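You operate a simulated robot arm through the tools that you are given. There is no shell and no other tool. Be economical: measure what you need, move in short steps, check, and stop when the job is done.

Carry out the task below with a simulated robot arm. There is one attempt and no reset: what you move stays moved.

## Task
Crimp the green-ringed hose at the chart's dial setting for its size.
Fine: slide home before start, one stroke, slide out, then switch off.
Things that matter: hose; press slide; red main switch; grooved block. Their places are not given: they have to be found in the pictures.

It is judged by the outcome, as a careful person would: the job done as asked, and still so three seconds after it is handed in. It fails if anything else is knocked over, pushed out of place, dropped, spilled or broken.

## Robot
A 6-joint arm with a two-finger parallel gripper, fixed in place. Base frame: the origin is at the foot of the arm, x ahead of it, y to its left, z up; the work surface is at about z = 912. Units: mm, degrees, N and s.
With the tool pointing down near the work surface it reaches from about 240 to 660 mm from the base axis. Its first joint turns from -66.0 to 66.0 degrees. Payload 2.9 kg.
The tool frame sits at the grasp point between the pads (the TCP): z along the fingers, y along the line on which they close. The tips reach 30 mm beyond it. Largest opening 110 mm; finger width 20, thickness 10; the body of the gripper, 48 by 112 mm, starts 55 mm behind the TCP.
Orientation is told as [roll, pitch, yaw] about the base's x, y, z axes, in that order, counted from this pose: with the fingers straight down and closing along the base's y, the tool's x points along the base's -x, its y along +y and its z along -z.

## Interface
- The arm moves only by the tool play_rows. Its argument "series" is one flat list of numbers, 7 for each row, row after row: the shift along the tool's x, y, z in mm, then the turn, a rotation vector about the tool's x, y, z in rad, then the opening, from 0 (shut) to 1 (fully open). In form: [dx, dy, dz, rx, ry, rz, gripper, dx, dy, dz, rx, ry, rz, gripper, ...]. A call has 1 to 12 rows; each row is the pose to reach, as a shift and turn from the pose commanded when the call began, along the tool's axes at that moment. Rows are played at 5 a second. More than 50 mm and 8.6 degrees between two rows, or a gripper value outside its range, and nothing of the call is played. Where a pose cannot be reached the arm comes as near as it can. A force on the tool above 90 N (or 10 N above the force at the start of the call, whichever is more), or a blocked arm, ends the call early, and 0.2 s more pass. The fingers move at their own pace (about 108 mm/s each) and stop on an object; they squeeze with about 23 N. The grip force told is the motor's: it shows also when the fingers shut on nothing. Time passes only in rows, and 0.2 s behind the last, so rows that repeat a pose let the fingers close. It gives the time, the measured TCP pose, the force on the tool (base axes), the opening and the grip force at its end, in the units of the frame above (readings bear some noise).
- Cameras (640 x 400 px; columns grow to the right, rows downward): "scene" is fixed at [96.4, 464.2, 1380.3]; the picture's right is [-0.43, -0.90, 0.00], its down [-0.57, 0.27, -0.78] and it looks along [0.70, -0.34, -0.63] (base axes); focal length 214 px, centre (320, 200). "wrist" rides on the gripper at [72, 17, -103] in the tool frame; the picture's right is [-0.23, 0.97, 0.00], its down [-0.76, -0.18, -0.62] and it looks along [-0.61, -0.14, 0.78] (tool axes); focal length 222 px, centre (320, 200).
- capture(camera): a new picture of that camera. The clock stands still meanwhile.
- probe_pixels(camera, pixels): there is no depth. For up to 12 entries [column, row, z] of the newest picture of that camera ("zoom" is the newest enlarged one), the place [x, y] in the base frame at which the ray of that pixel passes the height z, good to about 2 mm. The clock stands still meanwhile.
- inspect(camera, box): a new picture of the part [left, top, right, bottom] of that camera's present view, enlarged. The clock stands still meanwhile.
- job_done(): hands the job in; it is judged then, once.

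Work in short steps. Measure before you move; look again where a grasp or a placing could have gone wrong, and mend it. You have 80 turns and 54 pictures in all, those below and enlarged ones among them. Open the gripper and draw the arm clear of the work before you hand the job in, unless the task says otherwise; then end with one line.

The tools are called after "Emit:" by a JSON object that holds its "op" and its "data". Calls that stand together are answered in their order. play_rows: Moves the arm, as the interface text tells. Its arguments: {"type":"object","properties":{"series":{"type":"array"}},"required":["series"]} The other tools are called the same way: capture (camera) takes a picture; probe_pixels (camera, pixels) gives the place at which the rays of pixels pass given heights; inspect (camera, box) takes an enlarged picture of a part of a camera's view; job_done () hands the job in.

At the start:

```text
t: 0.0
ee_pos: [387.1, 35.3, 1280.1]
ee_rot: [0.1, 0.0, 0.0]
ft_force: [0.6, -0.4, 0.3]
width: 110.0
grip_force: 0.1
```

scene: 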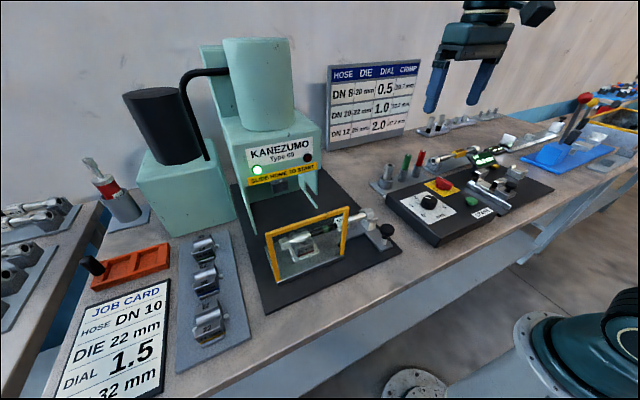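
wrist: 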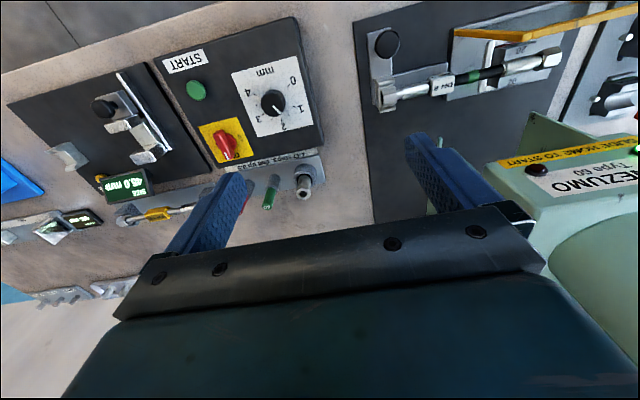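

The scene shows a press (KANEZUMO), a control box, a chart, a job card and a green hose near (490,155). I enlarge the main parts first.

Emit:
{"op": "inspect", "data": {"camera": "scene", "box": [320, 50, 440, 150]}}

Emit:
{"op": "inspect", "data": {"camera": "scene", "box": [370, 110, 570, 250]}}

Emit:
{"op": "inspect", "data": {"camera": "scene", "box": [220, 130, 420, 310]}}

Emit:
{"op": "inspect", "data": {"camera": "wrist", "box": [0, 20, 340, 300]}}

Emit:
{"op": "inspect", "data": {"camera": "wrist", "box": [340, 0, 640, 200]}}

```text
4.00 times, centred on (380, 100) of scene
```

zoom: 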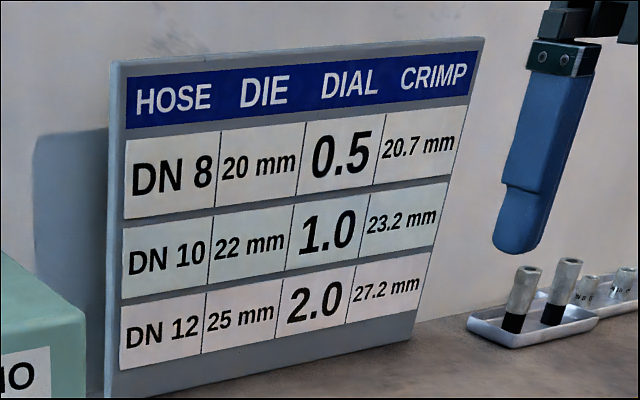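

```text
2.86 times, centred on (470, 180) of scene
```

zoom: 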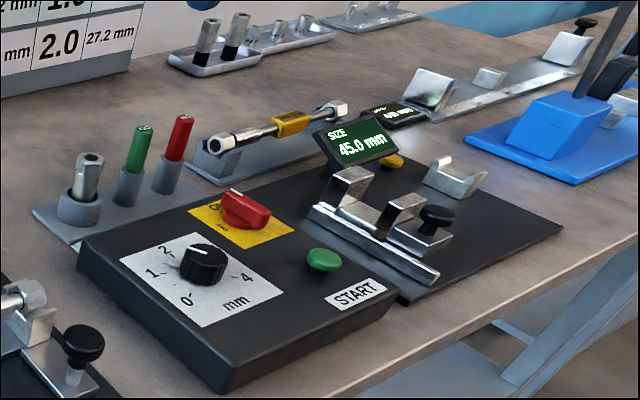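

```text
2.22 times, centred on (320, 220) of scene
```

zoom: 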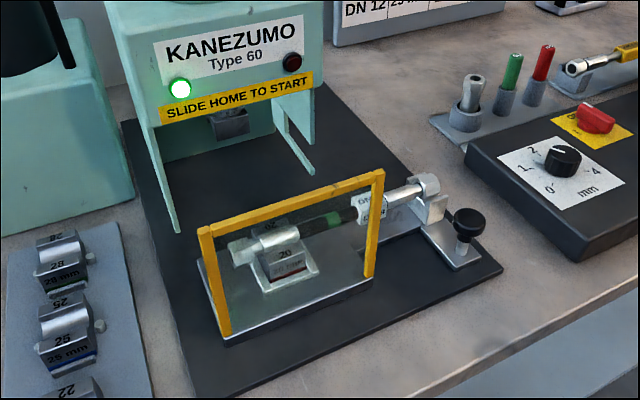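

```text
1.43 times, centred on (170, 160) of wrist
```

zoom: 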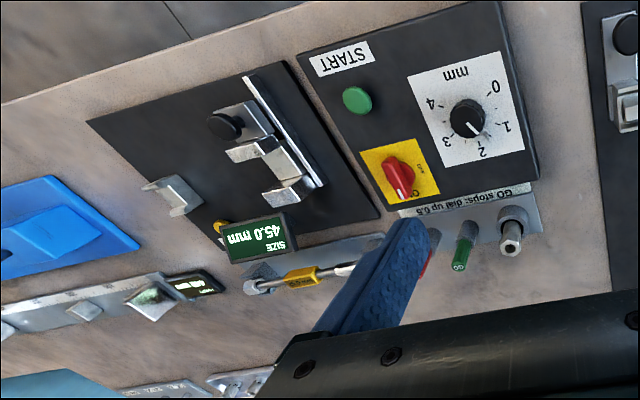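

```text
2.00 times, centred on (490, 100) of wrist
```

zoom: 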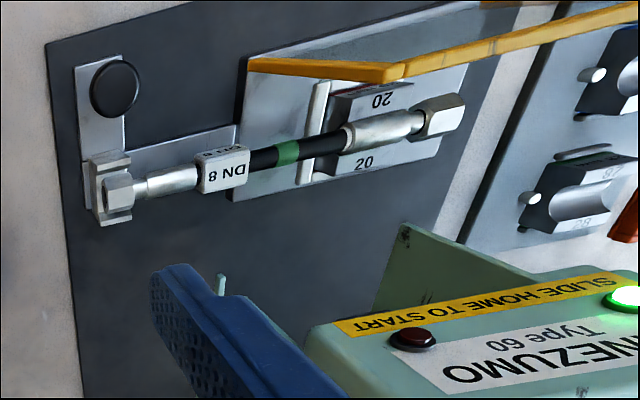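

The hose on the slide bears a green ring and the tag DN 8. The chart gives die 20 and dial 0.5, and the die on the slide reads 20. Next I measure the main features in the wrist picture.

Emit:
{"op": "probe_pixels", "data": {"camera": "wrist", "pixels": [[387, 43, 985], [273, 102, 970], [196, 90, 965], [226, 142, 970], [385, 90, 960], [530, 62, 960], [535, 35, 960], [372, 95, 925], [470, 30, 1000], [600, 10, 1000], [375, 220, 920], [240, 70, 950]]}}

Emit:
{"op": "probe_pixels", "data": {"camera": "scene", "pixels": [[387, 230, 985], [429, 203, 970], [482, 200, 965], [443, 185, 970], [370, 222, 960], [290, 240, 960], [268, 235, 1000], [347, 208, 1000], [278, 282, 920], [345, 255, 920], [262, 195, 1000], [317, 205, 940]]}}

```text
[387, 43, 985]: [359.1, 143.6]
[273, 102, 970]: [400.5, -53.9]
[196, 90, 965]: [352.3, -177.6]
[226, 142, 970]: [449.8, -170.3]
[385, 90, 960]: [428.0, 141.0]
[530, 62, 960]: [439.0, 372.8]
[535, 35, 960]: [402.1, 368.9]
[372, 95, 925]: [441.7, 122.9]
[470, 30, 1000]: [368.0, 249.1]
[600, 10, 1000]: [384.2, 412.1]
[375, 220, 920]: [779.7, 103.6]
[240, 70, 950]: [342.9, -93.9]
```

```text
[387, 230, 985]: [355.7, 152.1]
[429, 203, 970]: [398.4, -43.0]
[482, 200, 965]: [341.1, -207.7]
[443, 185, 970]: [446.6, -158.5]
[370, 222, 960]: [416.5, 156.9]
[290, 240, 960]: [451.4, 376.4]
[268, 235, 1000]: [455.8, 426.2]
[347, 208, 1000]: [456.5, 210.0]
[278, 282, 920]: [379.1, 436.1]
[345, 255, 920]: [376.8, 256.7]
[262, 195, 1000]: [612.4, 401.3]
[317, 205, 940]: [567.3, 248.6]
```

Combining both cameras puts the dial near (402,-56,960), the knob near (360,145,977) and the red switch near (453,-176,960). I move to a spot above the dial for a closer look.

Emit:
{"op": "play_rows", "data": {"series": [-3, -15, 40, 0, 0, 0, 1, -6, -30, 80, 0, 0, 0, 1, -9, -45, 120, 0, 0, 0, 1, -12, -60, 150, 0, 0, 0, 1, -14, -75, 180, 0, 0, 0, 1, -15, -91, 200, 0, 0, 0, 1]}}

Emit:
{"op": "capture", "data": {"camera": "wrist"}}

Emit:
{"op": "capture", "data": {"camera": "scene"}}

```text
t: 1.4
ee_pos: [400.5, -56.9, 1078.6]
ee_rot: [0.0, -0.1, 0.0]
ft_force: [-0.8, 0.1, 0.4]
width: 109.9
grip_force: 0.1
```

```text
46 pictures are left
```

wrist: 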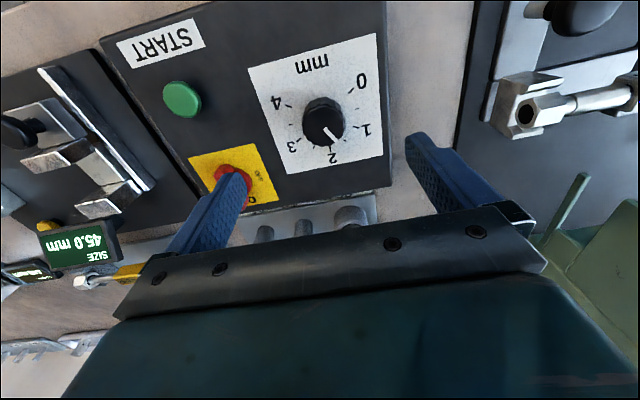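

```text
45 pictures are left
```

scene: 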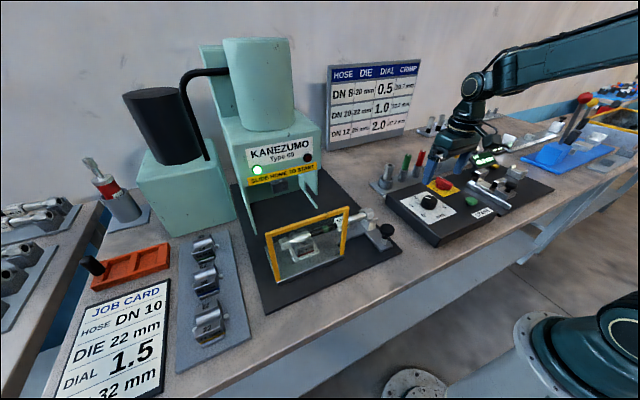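

I enlarge the dial and red switch to read the pointer and scale.

Emit:
{"op": "inspect", "data": {"camera": "wrist", "box": [150, 20, 400, 210]}}

Emit:
{"op": "probe_pixels", "data": {"camera": "wrist", "pixels": [[323, 121, 960], [323, 115, 965], [181, 99, 955], [231, 172, 960], [362, 79, 948], [368, 132, 948], [332, 159, 948], [288, 148, 948], [275, 100, 948], [249, 68, 945], [383, 154, 945], [286, 174, 945]]}}

```text
2.11 times, centred on (275, 115) of wrist
```

zoom: 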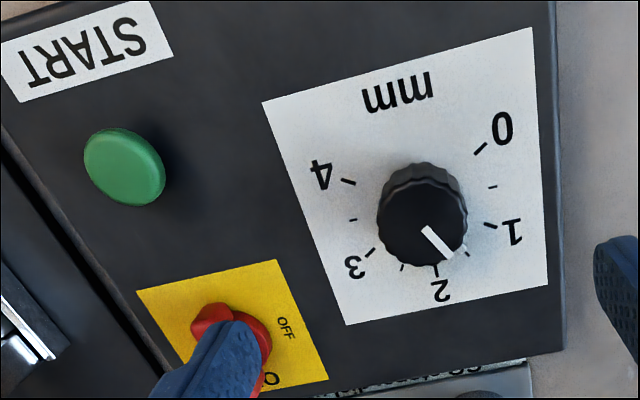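

```text
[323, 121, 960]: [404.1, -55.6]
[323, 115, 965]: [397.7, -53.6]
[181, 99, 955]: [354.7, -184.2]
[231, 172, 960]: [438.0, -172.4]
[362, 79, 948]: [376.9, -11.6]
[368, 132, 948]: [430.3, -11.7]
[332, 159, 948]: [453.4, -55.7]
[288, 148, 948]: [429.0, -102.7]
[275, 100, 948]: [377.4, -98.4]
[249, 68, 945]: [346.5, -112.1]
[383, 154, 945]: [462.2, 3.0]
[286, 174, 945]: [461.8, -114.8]
```

The pointer appears to stand at 1.5. I measure the ticks and pointer to get the angle to turn.

Emit:
{"op": "probe_pixels", "data": {"camera": "zoom", "pixels": [[480, 149, 945], [493, 186, 945], [491, 225, 945], [467, 253, 945], [437, 270, 945], [402, 267, 945], [370, 252, 945], [353, 219, 945], [348, 181, 945], [427, 230, 965], [450, 256, 965], [421, 220, 965]]}}

Emit:
{"op": "probe_pixels", "data": {"camera": "scene", "pixels": [[429, 201, 965], [471, 201, 955], [444, 183, 965], [444, 183, 955], [387, 230, 977], [387, 190, 912], [387, 200, 945], [437, 246, 912], [437, 236, 945]]}}

```text
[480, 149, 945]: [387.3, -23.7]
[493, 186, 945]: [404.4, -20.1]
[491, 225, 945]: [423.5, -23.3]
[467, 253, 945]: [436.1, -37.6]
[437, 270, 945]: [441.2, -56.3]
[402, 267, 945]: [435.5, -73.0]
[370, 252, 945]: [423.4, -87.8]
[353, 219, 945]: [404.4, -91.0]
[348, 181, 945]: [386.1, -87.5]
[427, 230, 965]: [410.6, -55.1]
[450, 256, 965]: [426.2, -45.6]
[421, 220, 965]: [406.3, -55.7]
```

```text
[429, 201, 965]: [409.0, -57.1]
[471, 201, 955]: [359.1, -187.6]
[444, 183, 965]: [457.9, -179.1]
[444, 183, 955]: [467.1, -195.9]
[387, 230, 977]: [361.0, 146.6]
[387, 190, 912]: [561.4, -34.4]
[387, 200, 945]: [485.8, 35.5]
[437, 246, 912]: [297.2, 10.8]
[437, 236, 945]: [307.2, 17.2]
```

The ticks form a circle round (404.4,-55.7) with 60° per mm. The 0.5 tick lies at +90° and the pointer at +30°, so the dial must turn 60° counterclockwise seen from above. I lower over the dial with the panel at z≈945.

Emit:
{"op": "play_rows", "data": {"series": [-3, 1, 0, 0, 0, 0, 0.55, -3, 1, 40, 0, 0, 0, 0.55, -3, 1, 70, 0, 0, 0, 0.55, -3, 1, 90, 0, 0, 0, 0.55, -3, 1, 97, 0, 0, 0, 0.55]}}

Emit:
{"op": "capture", "data": {"camera": "wrist"}}

```text
t: 2.6
ee_pos: [405.0, -52.7, 983.9]
ee_rot: [0.1, -0.1, -0.1]
ft_force: [0.1, -0.7, -0.3]
width: 60.4
grip_force: 0.0
```

```text
43 pictures are left
```

wrist: 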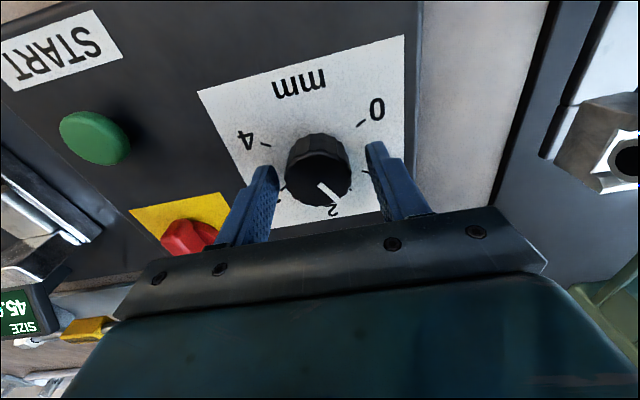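

The knob sits between the fingers. I shift y by -2.5 mm and close on it.

Emit:
{"op": "play_rows", "data": {"series": [0, -2.5, 2, 0, 0, 0, 0.55, 0, -2.5, 2, 0, 0, 0, 0.3, 0, -2.5, 2, 0, 0, 0, 0.2, 0, -2.5, 2, 0, 0, 0, 0.2]}}

```text
t: 3.6
ee_pos: [404.9, -55.3, 980.2]
ee_rot: [0.1, 0.0, 0.1]
ft_force: [0.0, 12.2, -1.9]
width: 41.4
grip_force: 45.0
```

The grip holds at 41 mm. The 12 N side force suggests I am about 1 mm off, so I ease that and turn 60° about tool -z.

Emit:
{"op": "play_rows", "data": {"series": [0, 1, 0, 0, 0, -0.105, 0.2, 0, 1, 0, 0, 0, -0.21, 0.2, 0, 1, 0, 0, 0, -0.315, 0.2, 0, 1, 0, 0, 0, -0.42, 0.2, 0, 1, 0, 0, 0, -0.524, 0.2, 0, 1, 0, 0, 0, -0.628, 0.2, 0, 1, 0, 0, 0, -0.733, 0.2, 0, 1, 0, 0, 0, -0.838, 0.2, 0, 1, 0, 0, 0, -0.942, 0.2, 0, 1, 0, 0, 0, -1.047, 0.2, 0, 1, 0, 0, 0, -1.047, 0.2]}}

Emit:
{"op": "inspect", "data": {"camera": "wrist", "box": [160, 30, 480, 230]}}

```text
t: 6.0
ee_pos: [405.1, -55.3, 980.9]
ee_rot: [-0.1, -0.1, 60.1]
ft_force: [9.6, 10.0, 12.6]
width: 41.5
grip_force: 45.1
```

```text
2.00 times, centred on (320, 130) of wrist
```

zoom: 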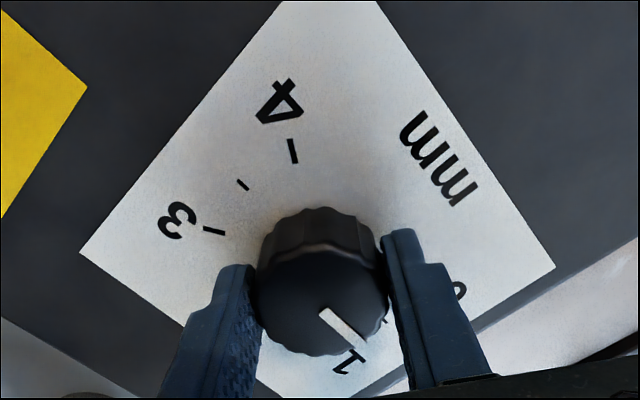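

The pointer turned with the gripper. I release, rise and check the reading.

Emit:
{"op": "play_rows", "data": {"series": [0, 0, 0, 0, 0, 0, 0.55, 0, 0, 0, 0, 0, 0, 0.55, 0, 0, -20, 0, 0, 0, 0.55, 0, 0, -50, 0, 0, 0, 0.55, 0, 0, -85, 0, 0, 0, 0.55]}}

Emit:
{"op": "inspect", "data": {"camera": "wrist", "box": [160, 30, 480, 230]}}

Emit:
{"op": "probe_pixels", "data": {"camera": "zoom", "pixels": [[320, 200, 965]]}}

```text
t: 7.2
ee_pos: [404.4, -57.6, 1066.2]
ee_rot: [0.2, 0.0, 60.0]
ft_force: [0.1, 0.1, 0.5]
width: 60.6
grip_force: 0.1
```

```text
2.00 times, centred on (320, 130) of wrist
```

zoom: 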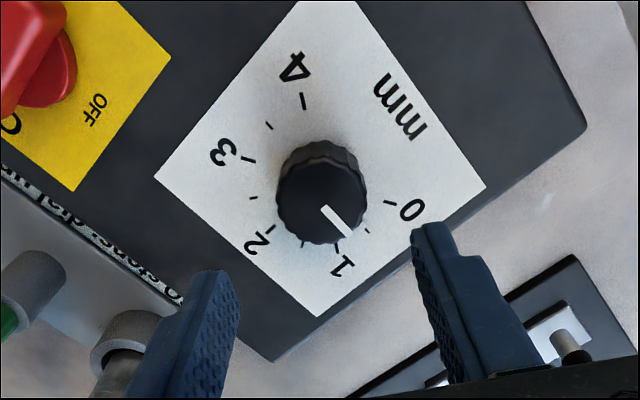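

```text
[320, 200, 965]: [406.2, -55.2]
```

I measure the pointer's angle.

Emit:
{"op": "probe_pixels", "data": {"camera": "zoom", "pixels": [[323, 208, 965], [349, 236, 965], [323, 208, 970], [349, 236, 970], [367, 231, 945], [335, 247, 945], [390, 203, 945], [254, 198, 945], [269, 126, 945]]}}

```text
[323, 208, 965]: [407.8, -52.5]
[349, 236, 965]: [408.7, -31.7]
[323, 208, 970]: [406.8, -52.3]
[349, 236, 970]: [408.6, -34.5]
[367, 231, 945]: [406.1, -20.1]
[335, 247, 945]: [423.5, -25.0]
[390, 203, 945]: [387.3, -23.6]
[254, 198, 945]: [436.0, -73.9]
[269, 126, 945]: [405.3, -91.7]
```

The pointer reads about 0.5 to 0.6. I enlarge it more for a precise measure.

Emit:
{"op": "inspect", "data": {"camera": "wrist", "box": [288, 95, 368, 145]}}

```text
8.00 times, centred on (328, 120) of wrist
```

zoom: 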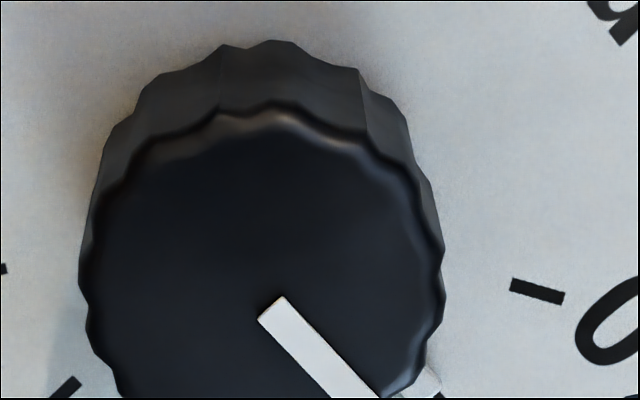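

Emit:
{"op": "inspect", "data": {"camera": "wrist", "box": [288, 105, 368, 155]}}

Emit:
{"op": "probe_pixels", "data": {"camera": "zoom", "pixels": [[267, 229, 970], [395, 338, 970], [267, 229, 975], [395, 338, 975], [82, 190, 970], [440, 200, 970], [270, 25, 970], [250, 360, 970], [440, 303, 965], [470, 343, 945]]}}

```text
8.00 times, centred on (328, 130) of wrist
```

zoom: 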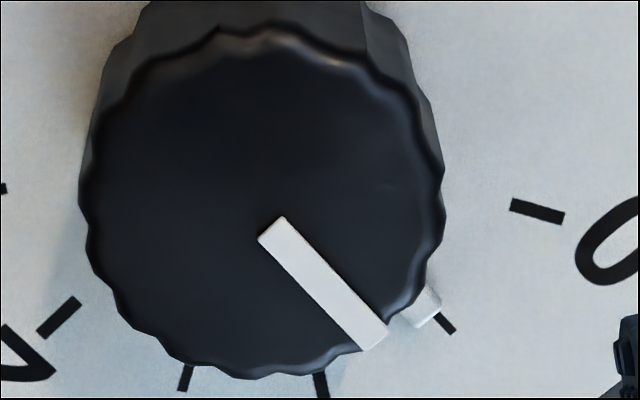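

```text
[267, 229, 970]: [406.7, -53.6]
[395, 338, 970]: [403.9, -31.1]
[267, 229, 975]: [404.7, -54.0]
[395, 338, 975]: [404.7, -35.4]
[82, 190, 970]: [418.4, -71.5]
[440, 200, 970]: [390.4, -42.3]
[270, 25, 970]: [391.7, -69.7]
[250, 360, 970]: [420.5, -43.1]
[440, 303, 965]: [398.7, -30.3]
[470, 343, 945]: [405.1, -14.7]
```

The pointer's side tab lines up with the 0.5 tick, so the dial is set. I turn the wrist back and rise, then go to look at the slide.

Emit:
{"op": "play_rows", "data": {"series": [0, 0, -10, 0, 0, 0.14, 0.55, 0, 0, -20, 0, 0, 0.28, 0.55, 0, 0, -30, 0, 0, 0.42, 0.55, 0, 0, -40, 0, 0, 0.56, 0.55, 0, 0, -50, 0, 0, 0.7, 0.55, 0, 0, -55, 0, 0, 0.84, 0.55, 0, 0, -60, 0, 0, 0.98, 0.55, 0, 0, -60, 0, 0, 1.047, 0.55]}}

Emit:
{"op": "play_rows", "data": {"series": [9, 40, 0, 0, 0, 0, 0.55, 18, 80, 0, 0, 0, 0, 0.55, 27, 120, 0, 0, 0, 0, 0.55, 36, 160, 0, 0, 0, 0, 0.55, 40, 195, 0, 0, 0, 0, 0.55]}}

Emit:
{"op": "capture", "data": {"camera": "wrist"}}

```text
t: 9.0
ee_pos: [403.8, -57.9, 1125.1]
ee_rot: [0.1, 0.0, -0.1]
ft_force: [0.2, 0.1, 0.9]
width: 60.2
grip_force: 0.1
```

```text
t: 10.2
ee_pos: [364.7, 139.0, 1121.4]
ee_rot: [0.1, 0.0, 0.0]
ft_force: [0.4, -0.4, -0.4]
width: 60.4
grip_force: 0.0
```

```text
38 pictures are left
```

wrist: 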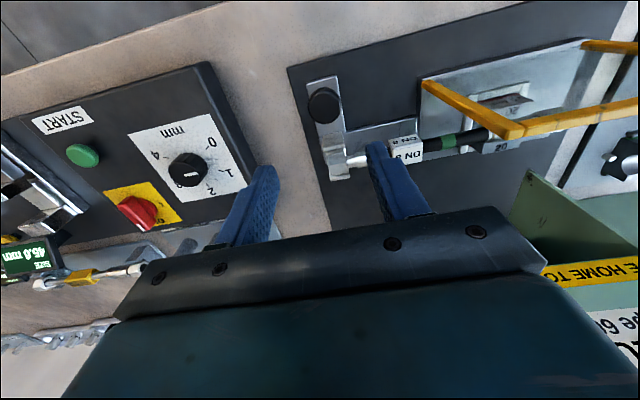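

Emit:
{"op": "inspect", "data": {"camera": "wrist", "box": [280, 20, 640, 245]}}

Emit:
{"op": "inspect", "data": {"camera": "scene", "box": [240, 190, 410, 296]}}

Emit:
{"op": "probe_pixels", "data": {"camera": "wrist", "pixels": [[325, 104, 977], [308, 86, 920], [333, 176, 920], [310, 180, 920], [360, 160, 950], [506, 130, 1010], [424, 88, 1010], [422, 80, 925], [408, 148, 960], [412, 150, 1010], [295, 68, 914], [590, 55, 914]]}}

```text
1.78 times, centred on (460, 132) of wrist
```

zoom: 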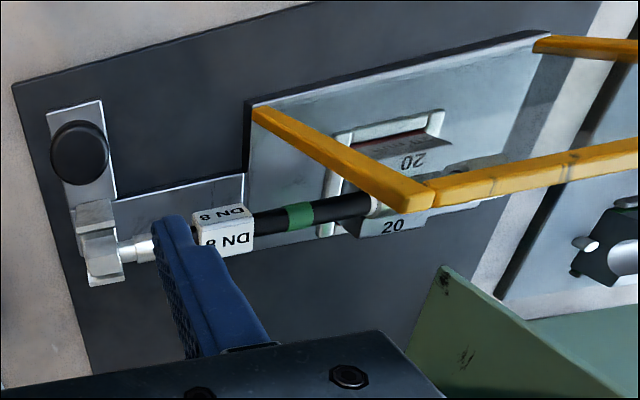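

```text
3.76 times, centred on (325, 243) of scene
```

zoom: 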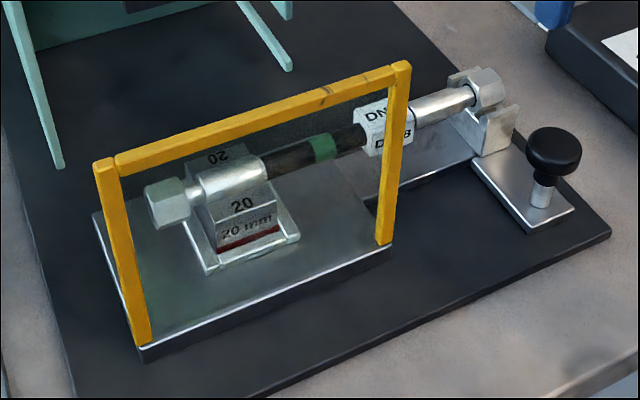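

```text
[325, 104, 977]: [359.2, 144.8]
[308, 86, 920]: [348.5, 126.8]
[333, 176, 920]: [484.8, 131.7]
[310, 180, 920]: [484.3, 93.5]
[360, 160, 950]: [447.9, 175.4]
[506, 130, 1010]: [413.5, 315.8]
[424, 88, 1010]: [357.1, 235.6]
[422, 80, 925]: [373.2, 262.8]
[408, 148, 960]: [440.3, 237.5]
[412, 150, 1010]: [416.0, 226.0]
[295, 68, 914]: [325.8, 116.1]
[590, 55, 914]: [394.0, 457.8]
```

The slide, with the hose lying in the 20 die, is moved by the mushroom knob at (359,145). I check where the press's right leg and head are for clearance.

Emit:
{"op": "probe_pixels", "data": {"camera": "scene", "pixels": [[316, 208, 915], [316, 208, 950], [316, 208, 980], [322, 130, 1060], [322, 130, 1100], [304, 190, 980], [255, 235, 915], [255, 235, 950]]}}

Emit:
{"op": "probe_pixels", "data": {"camera": "wrist", "pixels": [[529, 169, 1000], [529, 169, 1050], [529, 169, 950], [511, 217, 1000], [511, 217, 950], [545, 265, 1060]]}}

```text
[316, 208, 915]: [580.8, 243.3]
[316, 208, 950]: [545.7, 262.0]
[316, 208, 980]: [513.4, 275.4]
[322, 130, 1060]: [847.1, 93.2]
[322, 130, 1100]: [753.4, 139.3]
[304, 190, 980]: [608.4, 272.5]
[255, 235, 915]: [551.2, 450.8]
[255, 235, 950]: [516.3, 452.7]
```

```text
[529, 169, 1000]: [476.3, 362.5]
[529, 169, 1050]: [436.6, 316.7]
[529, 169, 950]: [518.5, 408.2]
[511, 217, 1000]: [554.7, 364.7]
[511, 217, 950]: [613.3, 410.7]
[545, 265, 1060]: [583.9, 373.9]
```

The press lies at y > about 240, so the knob side is clear. I turn the gripper to yaw +90 so the fingers close along x and the body stays narrow toward the press.

Emit:
{"op": "play_rows", "data": {"series": [0, 0, 0, 0, 0, -0.131, 0.6, 0, 0, 0, 0, 0, -0.262, 0.6, 0, 0, 0, 0, 0, -0.393, 0.6, 0, 0, 0, 0, 0, -0.524, 0.6, 0, 0, 0, 0, 0, -0.655, 0.6, 0, 0, 0, 0, 0, -0.786, 0.6, 0, 0, 0, 0, 0, -0.917, 0.6, 0, 0, 0, 0, 0, -1.048, 0.6, 0, 0, 0, 0, 0, -1.179, 0.6, 0, 0, 0, 0, 0, -1.31, 0.6, 0, 0, 0, 0, 0, -1.441, 0.6, 0, 0, 0, 0, 0, -1.571, 0.6]}}

Emit:
{"op": "capture", "data": {"camera": "wrist"}}

```text
t: 12.8
ee_pos: [363.8, 138.5, 1125.9]
ee_rot: [0.0, -0.1, 90.3]
ft_force: [0.2, 0.3, 0.2]
width: 66.0
grip_force: 0.0
```

```text
35 pictures are left
```

wrist: 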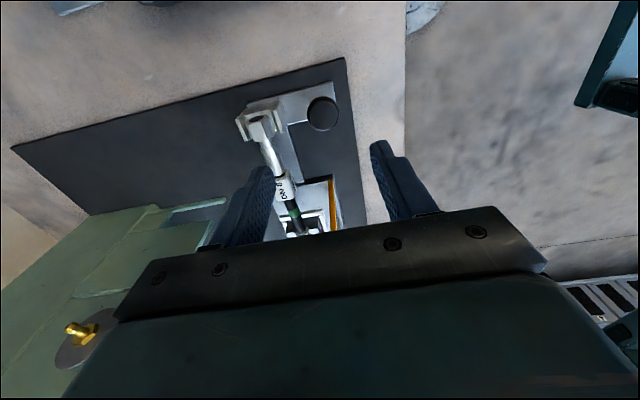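

I measure the knob from this view.

Emit:
{"op": "probe_pixels", "data": {"camera": "wrist", "pixels": [[322, 114, 977], [322, 114, 970], [308, 114, 975], [338, 114, 975], [244, 130, 945], [280, 104, 945], [285, 150, 912], [90, 215, 912], [345, 60, 912]]}}

Emit:
{"op": "inspect", "data": {"camera": "wrist", "box": [200, 60, 400, 240]}}

```text
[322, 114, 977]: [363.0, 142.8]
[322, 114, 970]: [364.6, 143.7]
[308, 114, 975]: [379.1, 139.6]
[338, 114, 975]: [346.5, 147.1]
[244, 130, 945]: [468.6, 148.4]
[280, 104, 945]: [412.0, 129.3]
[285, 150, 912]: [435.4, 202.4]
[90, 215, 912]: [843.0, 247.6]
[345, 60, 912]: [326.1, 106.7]
```

```text
2.22 times, centred on (300, 150) of wrist
```

zoom: 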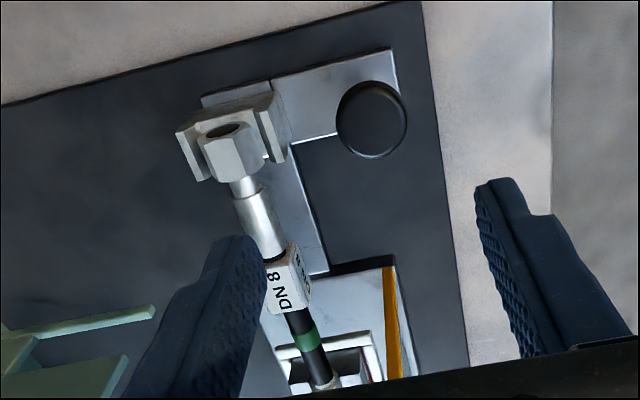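

The knob is centred at about (361.5,144.5), about 33 mm wide, with its top near z=977. I descend over it in two steps.

Emit:
{"op": "play_rows", "data": {"series": [-3, 1, 20, 0, 0, 0, 0.48, -6, 2, 50, 0, 0, 0, 0.48, -6, 2, 85, 0, 0, 0, 0.48, -6, 2, 105, 0, 0, 0, 0.48, -6, 2, 105, 0, 0, 0, 0.48]}}

Emit:
{"op": "inspect", "data": {"camera": "wrist", "box": [160, 60, 480, 260]}}

```text
t: 14.0
ee_pos: [362.1, 142.5, 1022.5]
ee_rot: [0.0, -0.2, 90.0]
ft_force: [0.1, 0.0, 0.0]
width: 52.8
grip_force: 0.1
```

```text
2.00 times, centred on (320, 160) of wrist
```

zoom: 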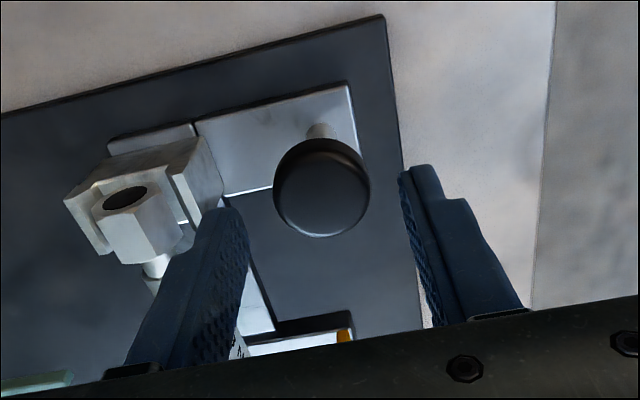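

The fingers straddle the knob and clear the cradle. I descend the rest and close.

Emit:
{"op": "play_rows", "data": {"series": [-2, 0, 15, 0, 0, 0, 0.48, -2, 0, 28, 0, 0, 0, 0.48, -2, 0, 38, 0, 0, 0, 0.48, -2, 0, 38, 0, 0, 0, 0.3, -2, 0, 38, 0, 0, 0, 0.2, -2, 0, 38, 0, 0, 0, 0.2]}}

Emit:
{"op": "inspect", "data": {"camera": "scene", "box": [240, 120, 480, 300]}}

```text
t: 15.4
ee_pos: [361.1, 145.1, 983.4]
ee_rot: [0.0, 0.0, 90.0]
ft_force: [-0.2, -0.1, 1.3]
width: 35.2
grip_force: 45.3
```

```text
2.22 times, centred on (360, 210) of scene
```

zoom: 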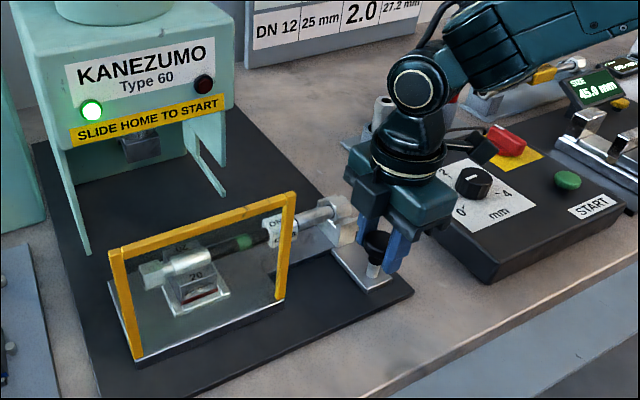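

The knob is gripped at 35 mm. I push the slide along +x (tool -y) in small steps.

Emit:
{"op": "play_rows", "data": {"series": [0, -8, 0, 0, 0, 0, 0.2, 0, -16, 0, 0, 0, 0, 0.2, 0, -24, 0, 0, 0, 0, 0.2, 0, -32, 0, 0, 0, 0, 0.2, 0, -40, 0, 0, 0, 0, 0.2, 0, -48, 0, 0, 0, 0, 0.2, 0, -56, 0, 0, 0, 0, 0.2, 0, -64, 0, 0, 0, 0, 0.2]}}

Emit:
{"op": "inspect", "data": {"camera": "scene", "box": [240, 120, 480, 300]}}

```text
t: 17.2
ee_pos: [426.7, 144.7, 983.1]
ee_rot: [0.0, 0.0, 89.8]
ft_force: [-2.7, -18.9, 10.8]
width: 35.1
grip_force: 44.8
```

```text
2.22 times, centred on (360, 210) of scene
```

zoom: 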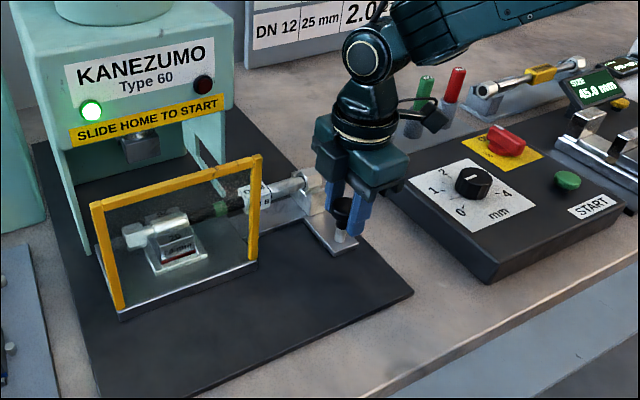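

The slide and hose move together. The slight sideways load is fine, and I continue.

Emit:
{"op": "play_rows", "data": {"series": [0, -8, 0, 0, 0, 0, 0.2, 0, -16, 0, 0, 0, 0, 0.2, 0, -24, 0, 0, 0, 0, 0.2, 0, -32, 0, 0, 0, 0, 0.2, 0, -40, 0, 0, 0, 0, 0.2, 0, -48, 0, 0, 0, 0, 0.2, 0, -56, 0, 0, 0, 0, 0.2]}}

Emit:
{"op": "inspect", "data": {"camera": "scene", "box": [240, 120, 480, 300]}}

```text
t: 18.8
ee_pos: [482.4, 146.1, 983.0]
ee_rot: [-0.2, 0.0, 89.7]
ft_force: [-1.0, -26.6, 18.3]
width: 35.3
grip_force: 44.9
```

```text
2.22 times, centred on (360, 210) of scene
```

zoom: 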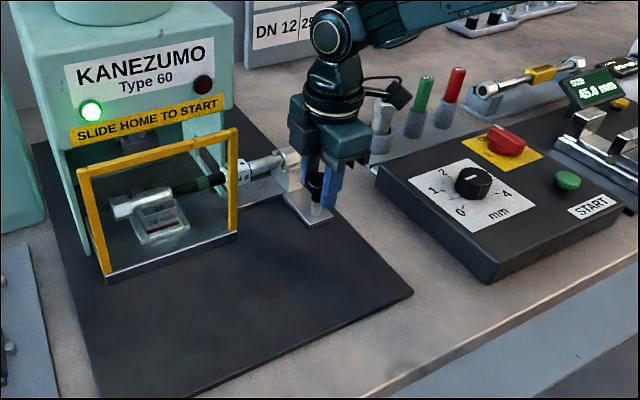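

It still runs free. I ease the side and vertical load by 1 mm and go on toward home.

Emit:
{"op": "play_rows", "data": {"series": [1, -8, -1, 0, 0, 0, 0.2, 1, -16, -1, 0, 0, 0, 0.2, 1, -24, -1, 0, 0, 0, 0.2, 1, -32, -1, 0, 0, 0, 0.2, 1, -40, -1, 0, 0, 0, 0.2, 1, -48, -1, 0, 0, 0, 0.2]}}

Emit:
{"op": "inspect", "data": {"camera": "scene", "box": [240, 120, 480, 300]}}

```text
t: 20.2
ee_pos: [531.9, 146.1, 983.2]
ee_rot: [0.0, -0.1, 90.1]
ft_force: [1.2, -11.0, 2.0]
width: 35.3
grip_force: 45.1
```

```text
2.22 times, centred on (360, 210) of scene
```

zoom: 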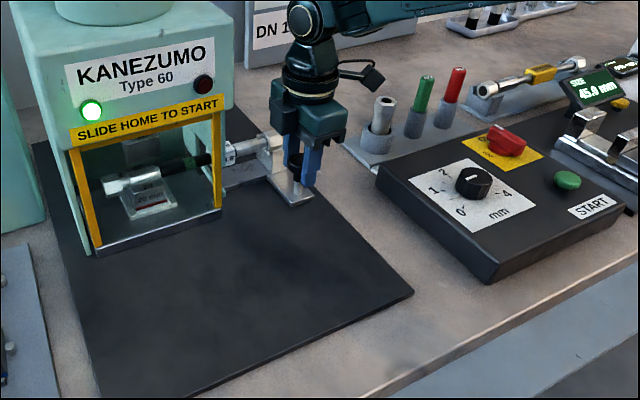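

The guard is near closing the opening. I push on in 4 mm steps until it meets the stop.

Emit:
{"op": "play_rows", "data": {"series": [0, -4, 0, 0, 0, 0, 0.2, 0, -8, 0, 0, 0, 0, 0.2, 0, -12, 0, 0, 0, 0, 0.2, 0, -16, 0, 0, 0, 0, 0.2, 0, -20, 0, 0, 0, 0, 0.2, 0, -24, 0, 0, 0, 0, 0.2]}}

Emit:
{"op": "inspect", "data": {"camera": "scene", "box": [220, 120, 400, 270]}}

```text
t: 21.3
ee_pos: [532.3, 146.2, 980.4]
ee_rot: [2.9, 0.6, 90.7]
ft_force: [-17.8, -1.6, 8.1]
width: 35.9
grip_force: 13.8
stopped in row 5: the force on the tool passed its limit (the readings are from after the stop); the commanded pose is now the measured one
```

```text
2.67 times, centred on (310, 195) of scene
```

zoom: 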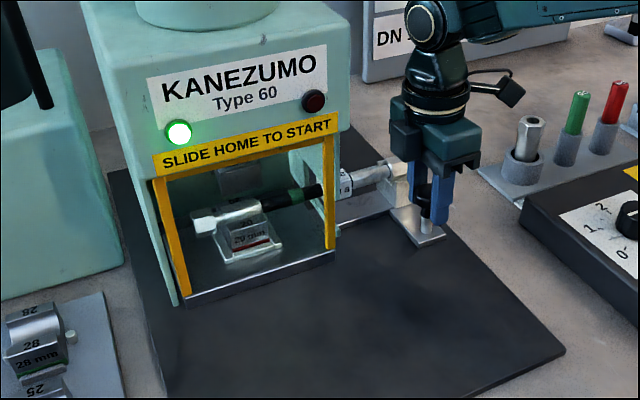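

The slide stopped hard at x≈532 with the guard flush in the opening, so it is home. I release the knob and rise.

Emit:
{"op": "play_rows", "data": {"series": [0, 0, 0, 0, 0, 0, 0.48, 0, 0, 0, 0, 0, 0, 0.48, 0, 0, -20, 0, 0, 0, 0.48, 0, 0, -50, 0, 0, 0, 0.48, 0, 0, -90, 0, 0, 0, 0.48, 0, 0, -130, 0, 0, 0, 0.48]}}

Emit:
{"op": "inspect", "data": {"camera": "scene", "box": [230, 150, 390, 250]}}

Emit:
{"op": "capture", "data": {"camera": "wrist"}}

```text
t: 22.7
ee_pos: [540.1, 146.1, 1110.3]
ee_rot: [2.6, 0.5, 90.5]
ft_force: [-0.5, 0.1, -0.3]
width: 52.6
grip_force: 0.1
```

```text
4.00 times, centred on (310, 200) of scene
```

zoom: 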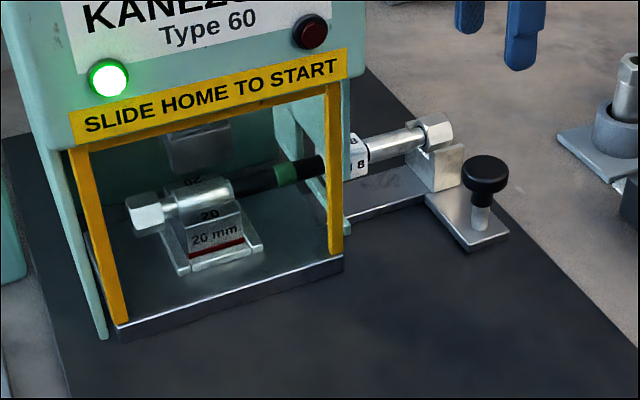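

```text
26 pictures are left
```

wrist: 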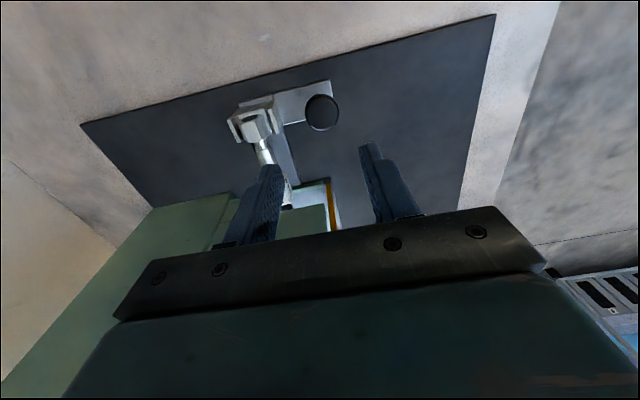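

The slide is home and the hose lies in the die. I level the small tilt left by the push, then turn the wrist back.

Emit:
{"op": "play_rows", "data": {"series": [0, 0, -20, 0.0454, -0.0087, 0, 0.3, 0, 0, -20, 0.0454, -0.0087, 0, 0.1]}}

Emit:
{"op": "play_rows", "data": {"series": [0, 0, 0, 0, 0, 0.131, 0, 0, 0, 0, 0, 0, 0.262, 0, 0, 0, 0, 0, 0, 0.393, 0, 0, 0, 0, 0, 0, 0.524, 0, 0, 0, 0, 0, 0, 0.655, 0, 0, 0, 0, 0, 0, 0.786, 0, 0, 0, 0, 0, 0, 0.917, 0, 0, 0, 0, 0, 0, 1.048, 0, 0, 0, 0, 0, 0, 1.179, 0, 0, 0, 0, 0, 0, 1.31, 0, 0, 0, 0, 0, 0, 1.441, 0, 0, 0, 0, 0, 0, 1.575, 0]}}

```text
t: 23.3
ee_pos: [541.7, 147.0, 1131.0]
ee_rot: [0.0, 0.0, 90.6]
ft_force: [-0.3, 0.0, -0.5]
width: 10.9
grip_force: 0.1
```

```text
t: 25.9
ee_pos: [542.4, 147.5, 1131.4]
ee_rot: [0.0, -0.1, 0.2]
ft_force: [0.0, 0.5, -0.2]
width: 0.3
grip_force: 23.1
```

The tool is level. I move high over to the START button at about (356,-184).

Emit:
{"op": "play_rows", "data": {"series": [23, -41, 0, 0, 0, 0, 0, 46, -82, 0, 0, 0, 0, 0, 69, -123, 0, 0, 0, 0, 0, 92, -164, 0, 0, 0, 0, 0, 115, -205, 0, 0, 0, 0, 0, 138, -246, 0, 0, 0, 0, 0, 161, -287, 0, 0, 0, 0, 0, 186, -331, 0, 0, 0, 0, 0, 186, -331, 40, 0, 0, 0, 0, 186, -331, 70, 0, 0, 0, 0, 186, -331, 70, 0, 0, 0, 0]}}

Emit:
{"op": "capture", "data": {"camera": "wrist"}}

```text
refused: row 8 steps farther than a row can; nothing moved
```

```text
25 pictures are left
```

wrist: 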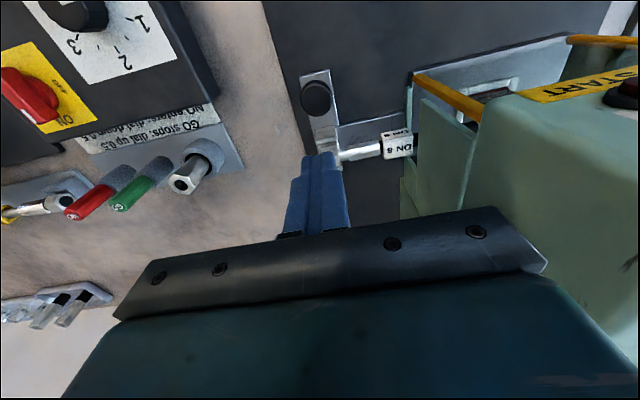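

Row 8 was too long, so I resend with even steps.

Emit:
{"op": "play_rows", "data": {"series": [21, -37, 0, 0, 0, 0, 0, 42, -74, 0, 0, 0, 0, 0, 63, -111, 0, 0, 0, 0, 0, 84, -148, 0, 0, 0, 0, 0, 105, -185, 0, 0, 0, 0, 0, 126, -222, 0, 0, 0, 0, 0, 147, -259, 0, 0, 0, 0, 0, 168, -296, 0, 0, 0, 0, 0, 186, -331, 0, 0, 0, 0, 0, 186, -331, 40, 0, 0, 0, 0, 186, -331, 70, 0, 0, 0, 0, 186, -331, 70, 0, 0, 0, 0]}}

Emit:
{"op": "capture", "data": {"camera": "wrist"}}

```text
t: 28.5
ee_pos: [356.8, -186.9, 1059.2]
ee_rot: [-0.1, -0.1, 0.3]
ft_force: [0.3, 0.5, -0.1]
width: 0.1
grip_force: 23.4
```

```text
24 pictures are left
```

wrist: 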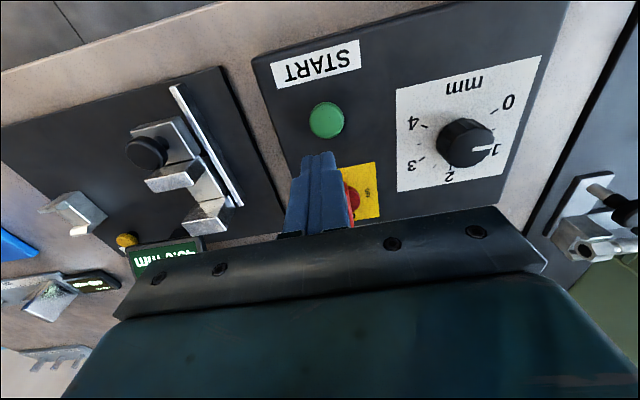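

Before pressing, I check the dial from this angle and the button's place.

Emit:
{"op": "inspect", "data": {"camera": "wrist", "box": [395, 70, 555, 190]}}

Emit:
{"op": "probe_pixels", "data": {"camera": "wrist", "pixels": [[327, 120, 960], [327, 120, 955], [310, 120, 957], [344, 120, 957], [327, 138, 957], [327, 102, 957]]}}

```text
3.33 times, centred on (475, 130) of wrist
```

zoom: 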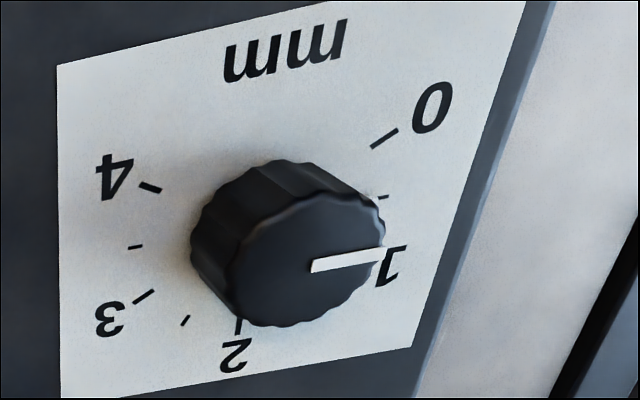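

```text
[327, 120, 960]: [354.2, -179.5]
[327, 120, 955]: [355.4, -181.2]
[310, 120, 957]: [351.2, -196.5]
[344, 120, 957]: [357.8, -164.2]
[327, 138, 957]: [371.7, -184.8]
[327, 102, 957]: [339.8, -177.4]
```

The pointer is parallel to the 3.5 to 0.5 tick line, so 0.5 is confirmed. The button is centred at (355,-181), and I lower the closed fingertips to just above it.

Emit:
{"op": "play_rows", "data": {"series": [1, 5, 30, 0, 0, 0, 0, 1, 5, 55, 0, 0, 0, 0, 1, 5, 62, 0, 0, 0, 0, 1, 5, 66, 0, 0, 0, 0]}}

Emit:
{"op": "inspect", "data": {"camera": "wrist", "box": [220, 60, 420, 200]}}

Emit:
{"op": "inspect", "data": {"camera": "scene", "box": [420, 140, 540, 240]}}

```text
t: 29.5
ee_pos: [356.2, -182.6, 994.8]
ee_rot: [0.0, -0.2, 0.3]
ft_force: [-0.4, -0.8, 1.1]
width: 0.3
grip_force: 23.0
```

```text
2.86 times, centred on (320, 130) of wrist
```

zoom: 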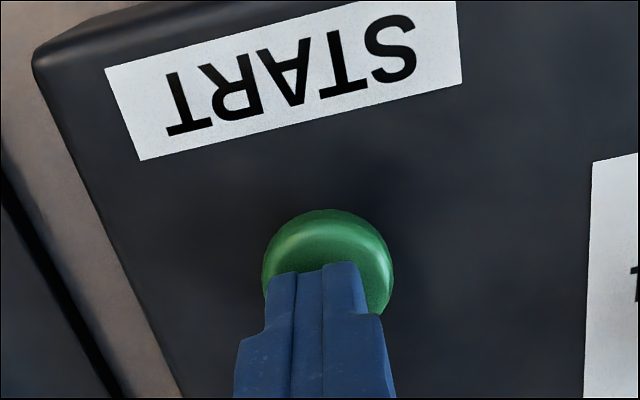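

```text
4.00 times, centred on (480, 190) of scene
```

zoom: 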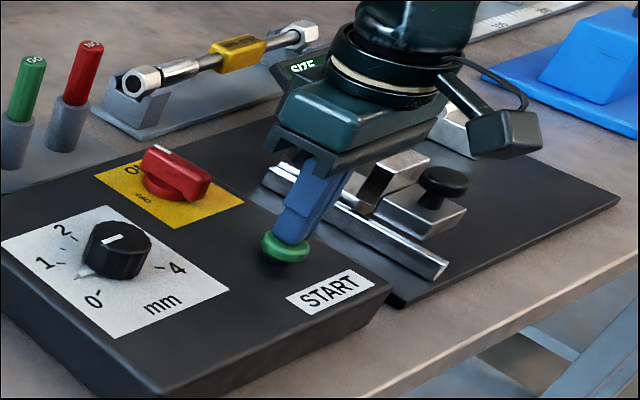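

The tips sit right above the button. I press down once in 2 mm steps.

Emit:
{"op": "play_rows", "data": {"series": [0, 0, 3, 0, 0, 0, 0, 0, 0, 5, 0, 0, 0, 0, 0, 0, 7, 0, 0, 0, 0, 0, 0, 9, 0, 0, 0, 0]}}

Emit:
{"op": "capture", "data": {"camera": "scene"}}

```text
t: 30.5
ee_pos: [355.5, -180.8, 986.5]
ee_rot: [-0.1, -0.2, 0.2]
ft_force: [-10.0, -5.7, 40.6]
width: 0.0
grip_force: 22.9
```

```text
20 pictures are left
```

scene: 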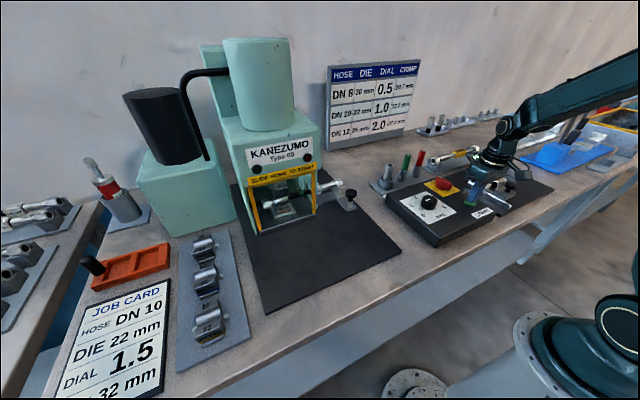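

The green lamp went out, so the press has reacted. I lift off the button right away.

Emit:
{"op": "play_rows", "data": {"series": [0, 0, -5, 0, 0, 0, 0, 0, 0, -15, 0, 0, 0, 0, 0, 0, -30, 0, 0, 0, 0]}}

Emit:
{"op": "inspect", "data": {"camera": "scene", "box": [230, 130, 390, 250]}}

```text
t: 31.3
ee_pos: [357.8, -178.3, 1013.3]
ee_rot: [0.0, 0.1, 0.4]
ft_force: [-0.1, -0.4, -0.1]
width: 0.3
grip_force: 22.7
```

```text
3.33 times, centred on (310, 190) of scene
```

zoom: 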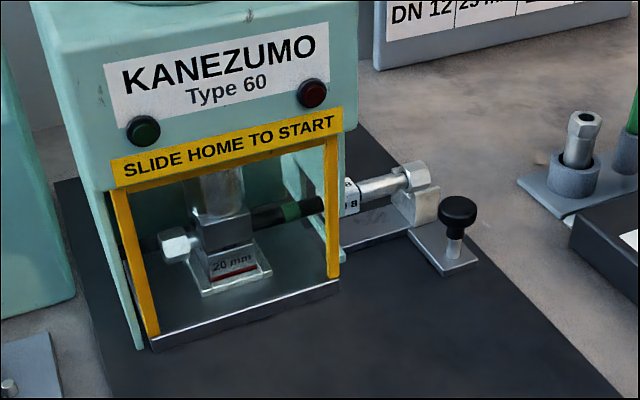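

The ram is down on the die. I rise and wait while the stroke finishes.

Emit:
{"op": "play_rows", "data": {"series": [0, 0, -30, 0, 0, 0, 0, 0, 0, -60, 0, 0, 0, 0, 0, 0, -90, 0, 0, 0, 0, 0, 0, -118, 0, 0, 0, 0, 0, 0, -118, 0, 0, 0, 0, 0, 0, -118, 0, 0, 0, 0, 0, 0, -118, 0, 0, 0, 0, 0, 0, -118, 0, 0, 0, 0, 0, 0, -118, 0, 0, 0, 0, 0, 0, -118, 0, 0, 0, 0, 0, 0, -118, 0, 0, 0, 0, 0, 0, -118, 0, 0, 0, 0]}}

Emit:
{"op": "inspect", "data": {"camera": "scene", "box": [230, 130, 390, 250]}}

```text
t: 33.9
ee_pos: [356.7, -180.9, 1132.9]
ee_rot: [0.0, 0.0, 0.3]
ft_force: [-0.4, 0.0, -0.1]
width: 0.0
grip_force: 22.8
```

```text
3.33 times, centred on (310, 190) of scene
```

zoom: 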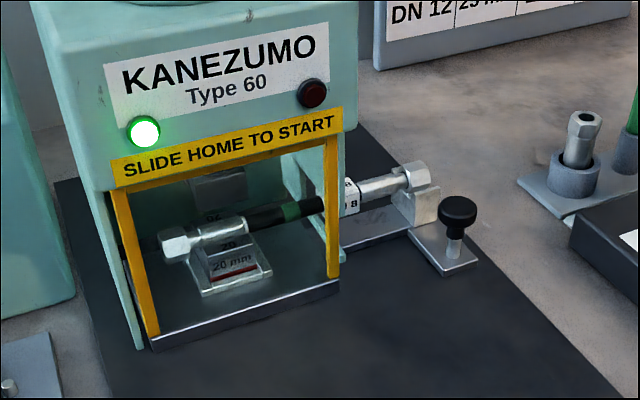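

The ram is back up and the green lamp is on, so one stroke is done. I go back over the knob and turn to yaw 90 to pull the slide out.

Emit:
{"op": "play_rows", "data": {"series": [-20, 37, 0, 0, 0, 0, 0.1, -40, 74, 0, 0, 0, 0, 0.2, -60, 111, 0, 0, 0, 0, 0.3, -80, 148, 0, 0, 0, 0, 0.48, -100, 185, 0, 0, 0, 0, 0.48, -120, 222, 0, 0, 0, 0, 0.48, -140, 259, 0, 0, 0, 0, 0.48, -160, 296, 0, 0, 0, 0, 0.48, -176, 326, 0, 0, 0, 0, 0.48]}}

Emit:
{"op": "play_rows", "data": {"series": [0, 0, 0, 0, 0, -0.131, 0.48, 0, 0, 0, 0, 0, -0.262, 0.48, 0, 0, 0, 0, 0, -0.393, 0.48, 0, 0, 0, 0, 0, -0.524, 0.48, 0, 0, 0, 0, 0, -0.655, 0.48, 0, 0, 0, 0, 0, -0.786, 0.48, 0, 0, 0, 0, 0, -0.917, 0.48, 0, 0, 0, 0, 0, -1.048, 0.48, 0, 0, 0, 0, 0, -1.179, 0.48, 0, 0, 0, 0, 0, -1.31, 0.48, 0, 0, 0, 0, 0, -1.441, 0.48, 0, 0, 0, 0, 0, -1.567, 0.48]}}

Emit:
{"op": "inspect", "data": {"camera": "wrist", "box": [200, 60, 440, 210]}}

Emit:
{"op": "probe_pixels", "data": {"camera": "zoom", "pixels": [[320, 200, 975]]}}

```text
t: 35.9
ee_pos: [531.2, 147.7, 1136.8]
ee_rot: [0.0, 0.0, 0.4]
ft_force: [1.0, -0.1, 0.6]
width: 52.9
grip_force: 0.1
```

```text
t: 38.5
ee_pos: [530.6, 147.1, 1134.3]
ee_rot: [-0.1, 0.0, 90.3]
ft_force: [0.6, 0.3, 0.7]
width: 52.7
grip_force: 0.0
```

```text
2.67 times, centred on (320, 135) of wrist
```

zoom: 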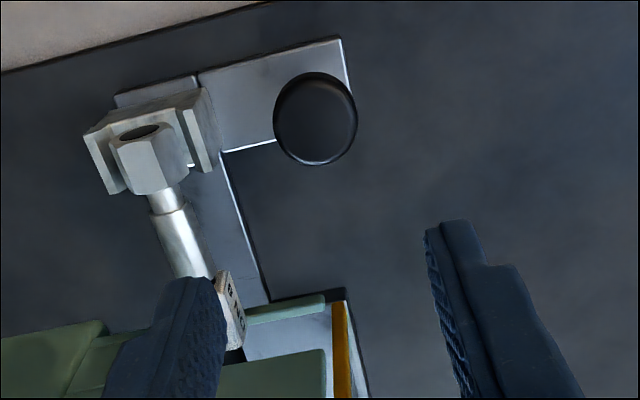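

```text
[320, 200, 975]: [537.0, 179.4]
```

Emit:
{"op": "probe_pixels", "data": {"camera": "zoom", "pixels": [[316, 118, 977], [274, 118, 975], [358, 118, 975], [316, 118, 972]]}}

```text
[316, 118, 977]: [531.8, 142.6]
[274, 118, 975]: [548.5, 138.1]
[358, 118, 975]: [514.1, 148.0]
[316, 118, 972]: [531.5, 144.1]
```

The knob is at (531.5,143.5). I descend over it and grip.

Emit:
{"op": "play_rows", "data": {"series": [2, -1, 40, 0, 0, 0, 0.48, 2, -1, 80, 0, 0, 0, 0.48, 2, -1, 115, 0, 0, 0, 0.48, 2, -1, 135, 0, 0, 0, 0.48, 2, -1, 150, 0, 0, 0, 0.48, 2, -1, 150, 0, 0, 0, 0.48, 2, -1, 150, 0, 0, 0, 0.3, 2, -1, 150, 0, 0, 0, 0.2, 2, -1, 150, 0, 0, 0, 0.2]}}

```text
t: 40.5
ee_pos: [531.8, 145.6, 984.7]
ee_rot: [0.0, 0.0, 90.1]
ft_force: [2.0, -0.5, -5.3]
width: 35.2
grip_force: 45.0
```

The knob is gripped at 35 mm. I pull the slide out along -x (tool +y), first 80 mm.

Emit:
{"op": "play_rows", "data": {"series": [0, 8, 0, 0, 0, 0, 0.2, 0, 16, 0, 0, 0, 0, 0.2, 0, 24, 0, 0, 0, 0, 0.2, 0, 32, 0, 0, 0, 0, 0.2, 0, 40, 0, 0, 0, 0, 0.2, 0, 48, 0, 0, 0, 0, 0.2, 0, 56, 0, 0, 0, 0, 0.2, 0, 64, 0, 0, 0, 0, 0.2, 0, 72, 0, 0, 0, 0, 0.2, 0, 80, 0, 0, 0, 0, 0.2]}}

Emit:
{"op": "inspect", "data": {"camera": "scene", "box": [230, 130, 430, 280]}}

```text
t: 42.7
ee_pos: [451.6, 146.6, 985.6]
ee_rot: [-0.2, 0.0, 90.3]
ft_force: [2.0, 4.8, 11.6]
width: 35.4
grip_force: 45.0
```

```text
2.67 times, centred on (330, 205) of scene
```

zoom: 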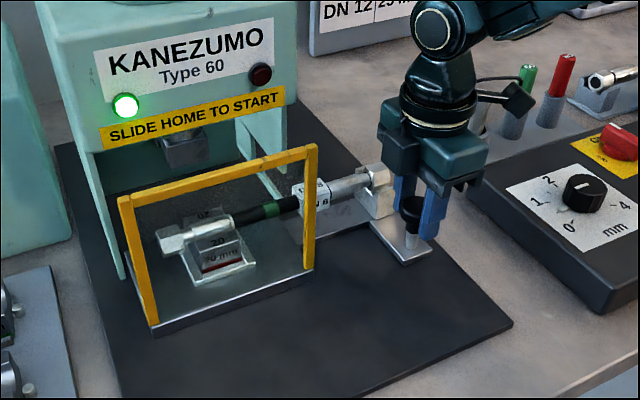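

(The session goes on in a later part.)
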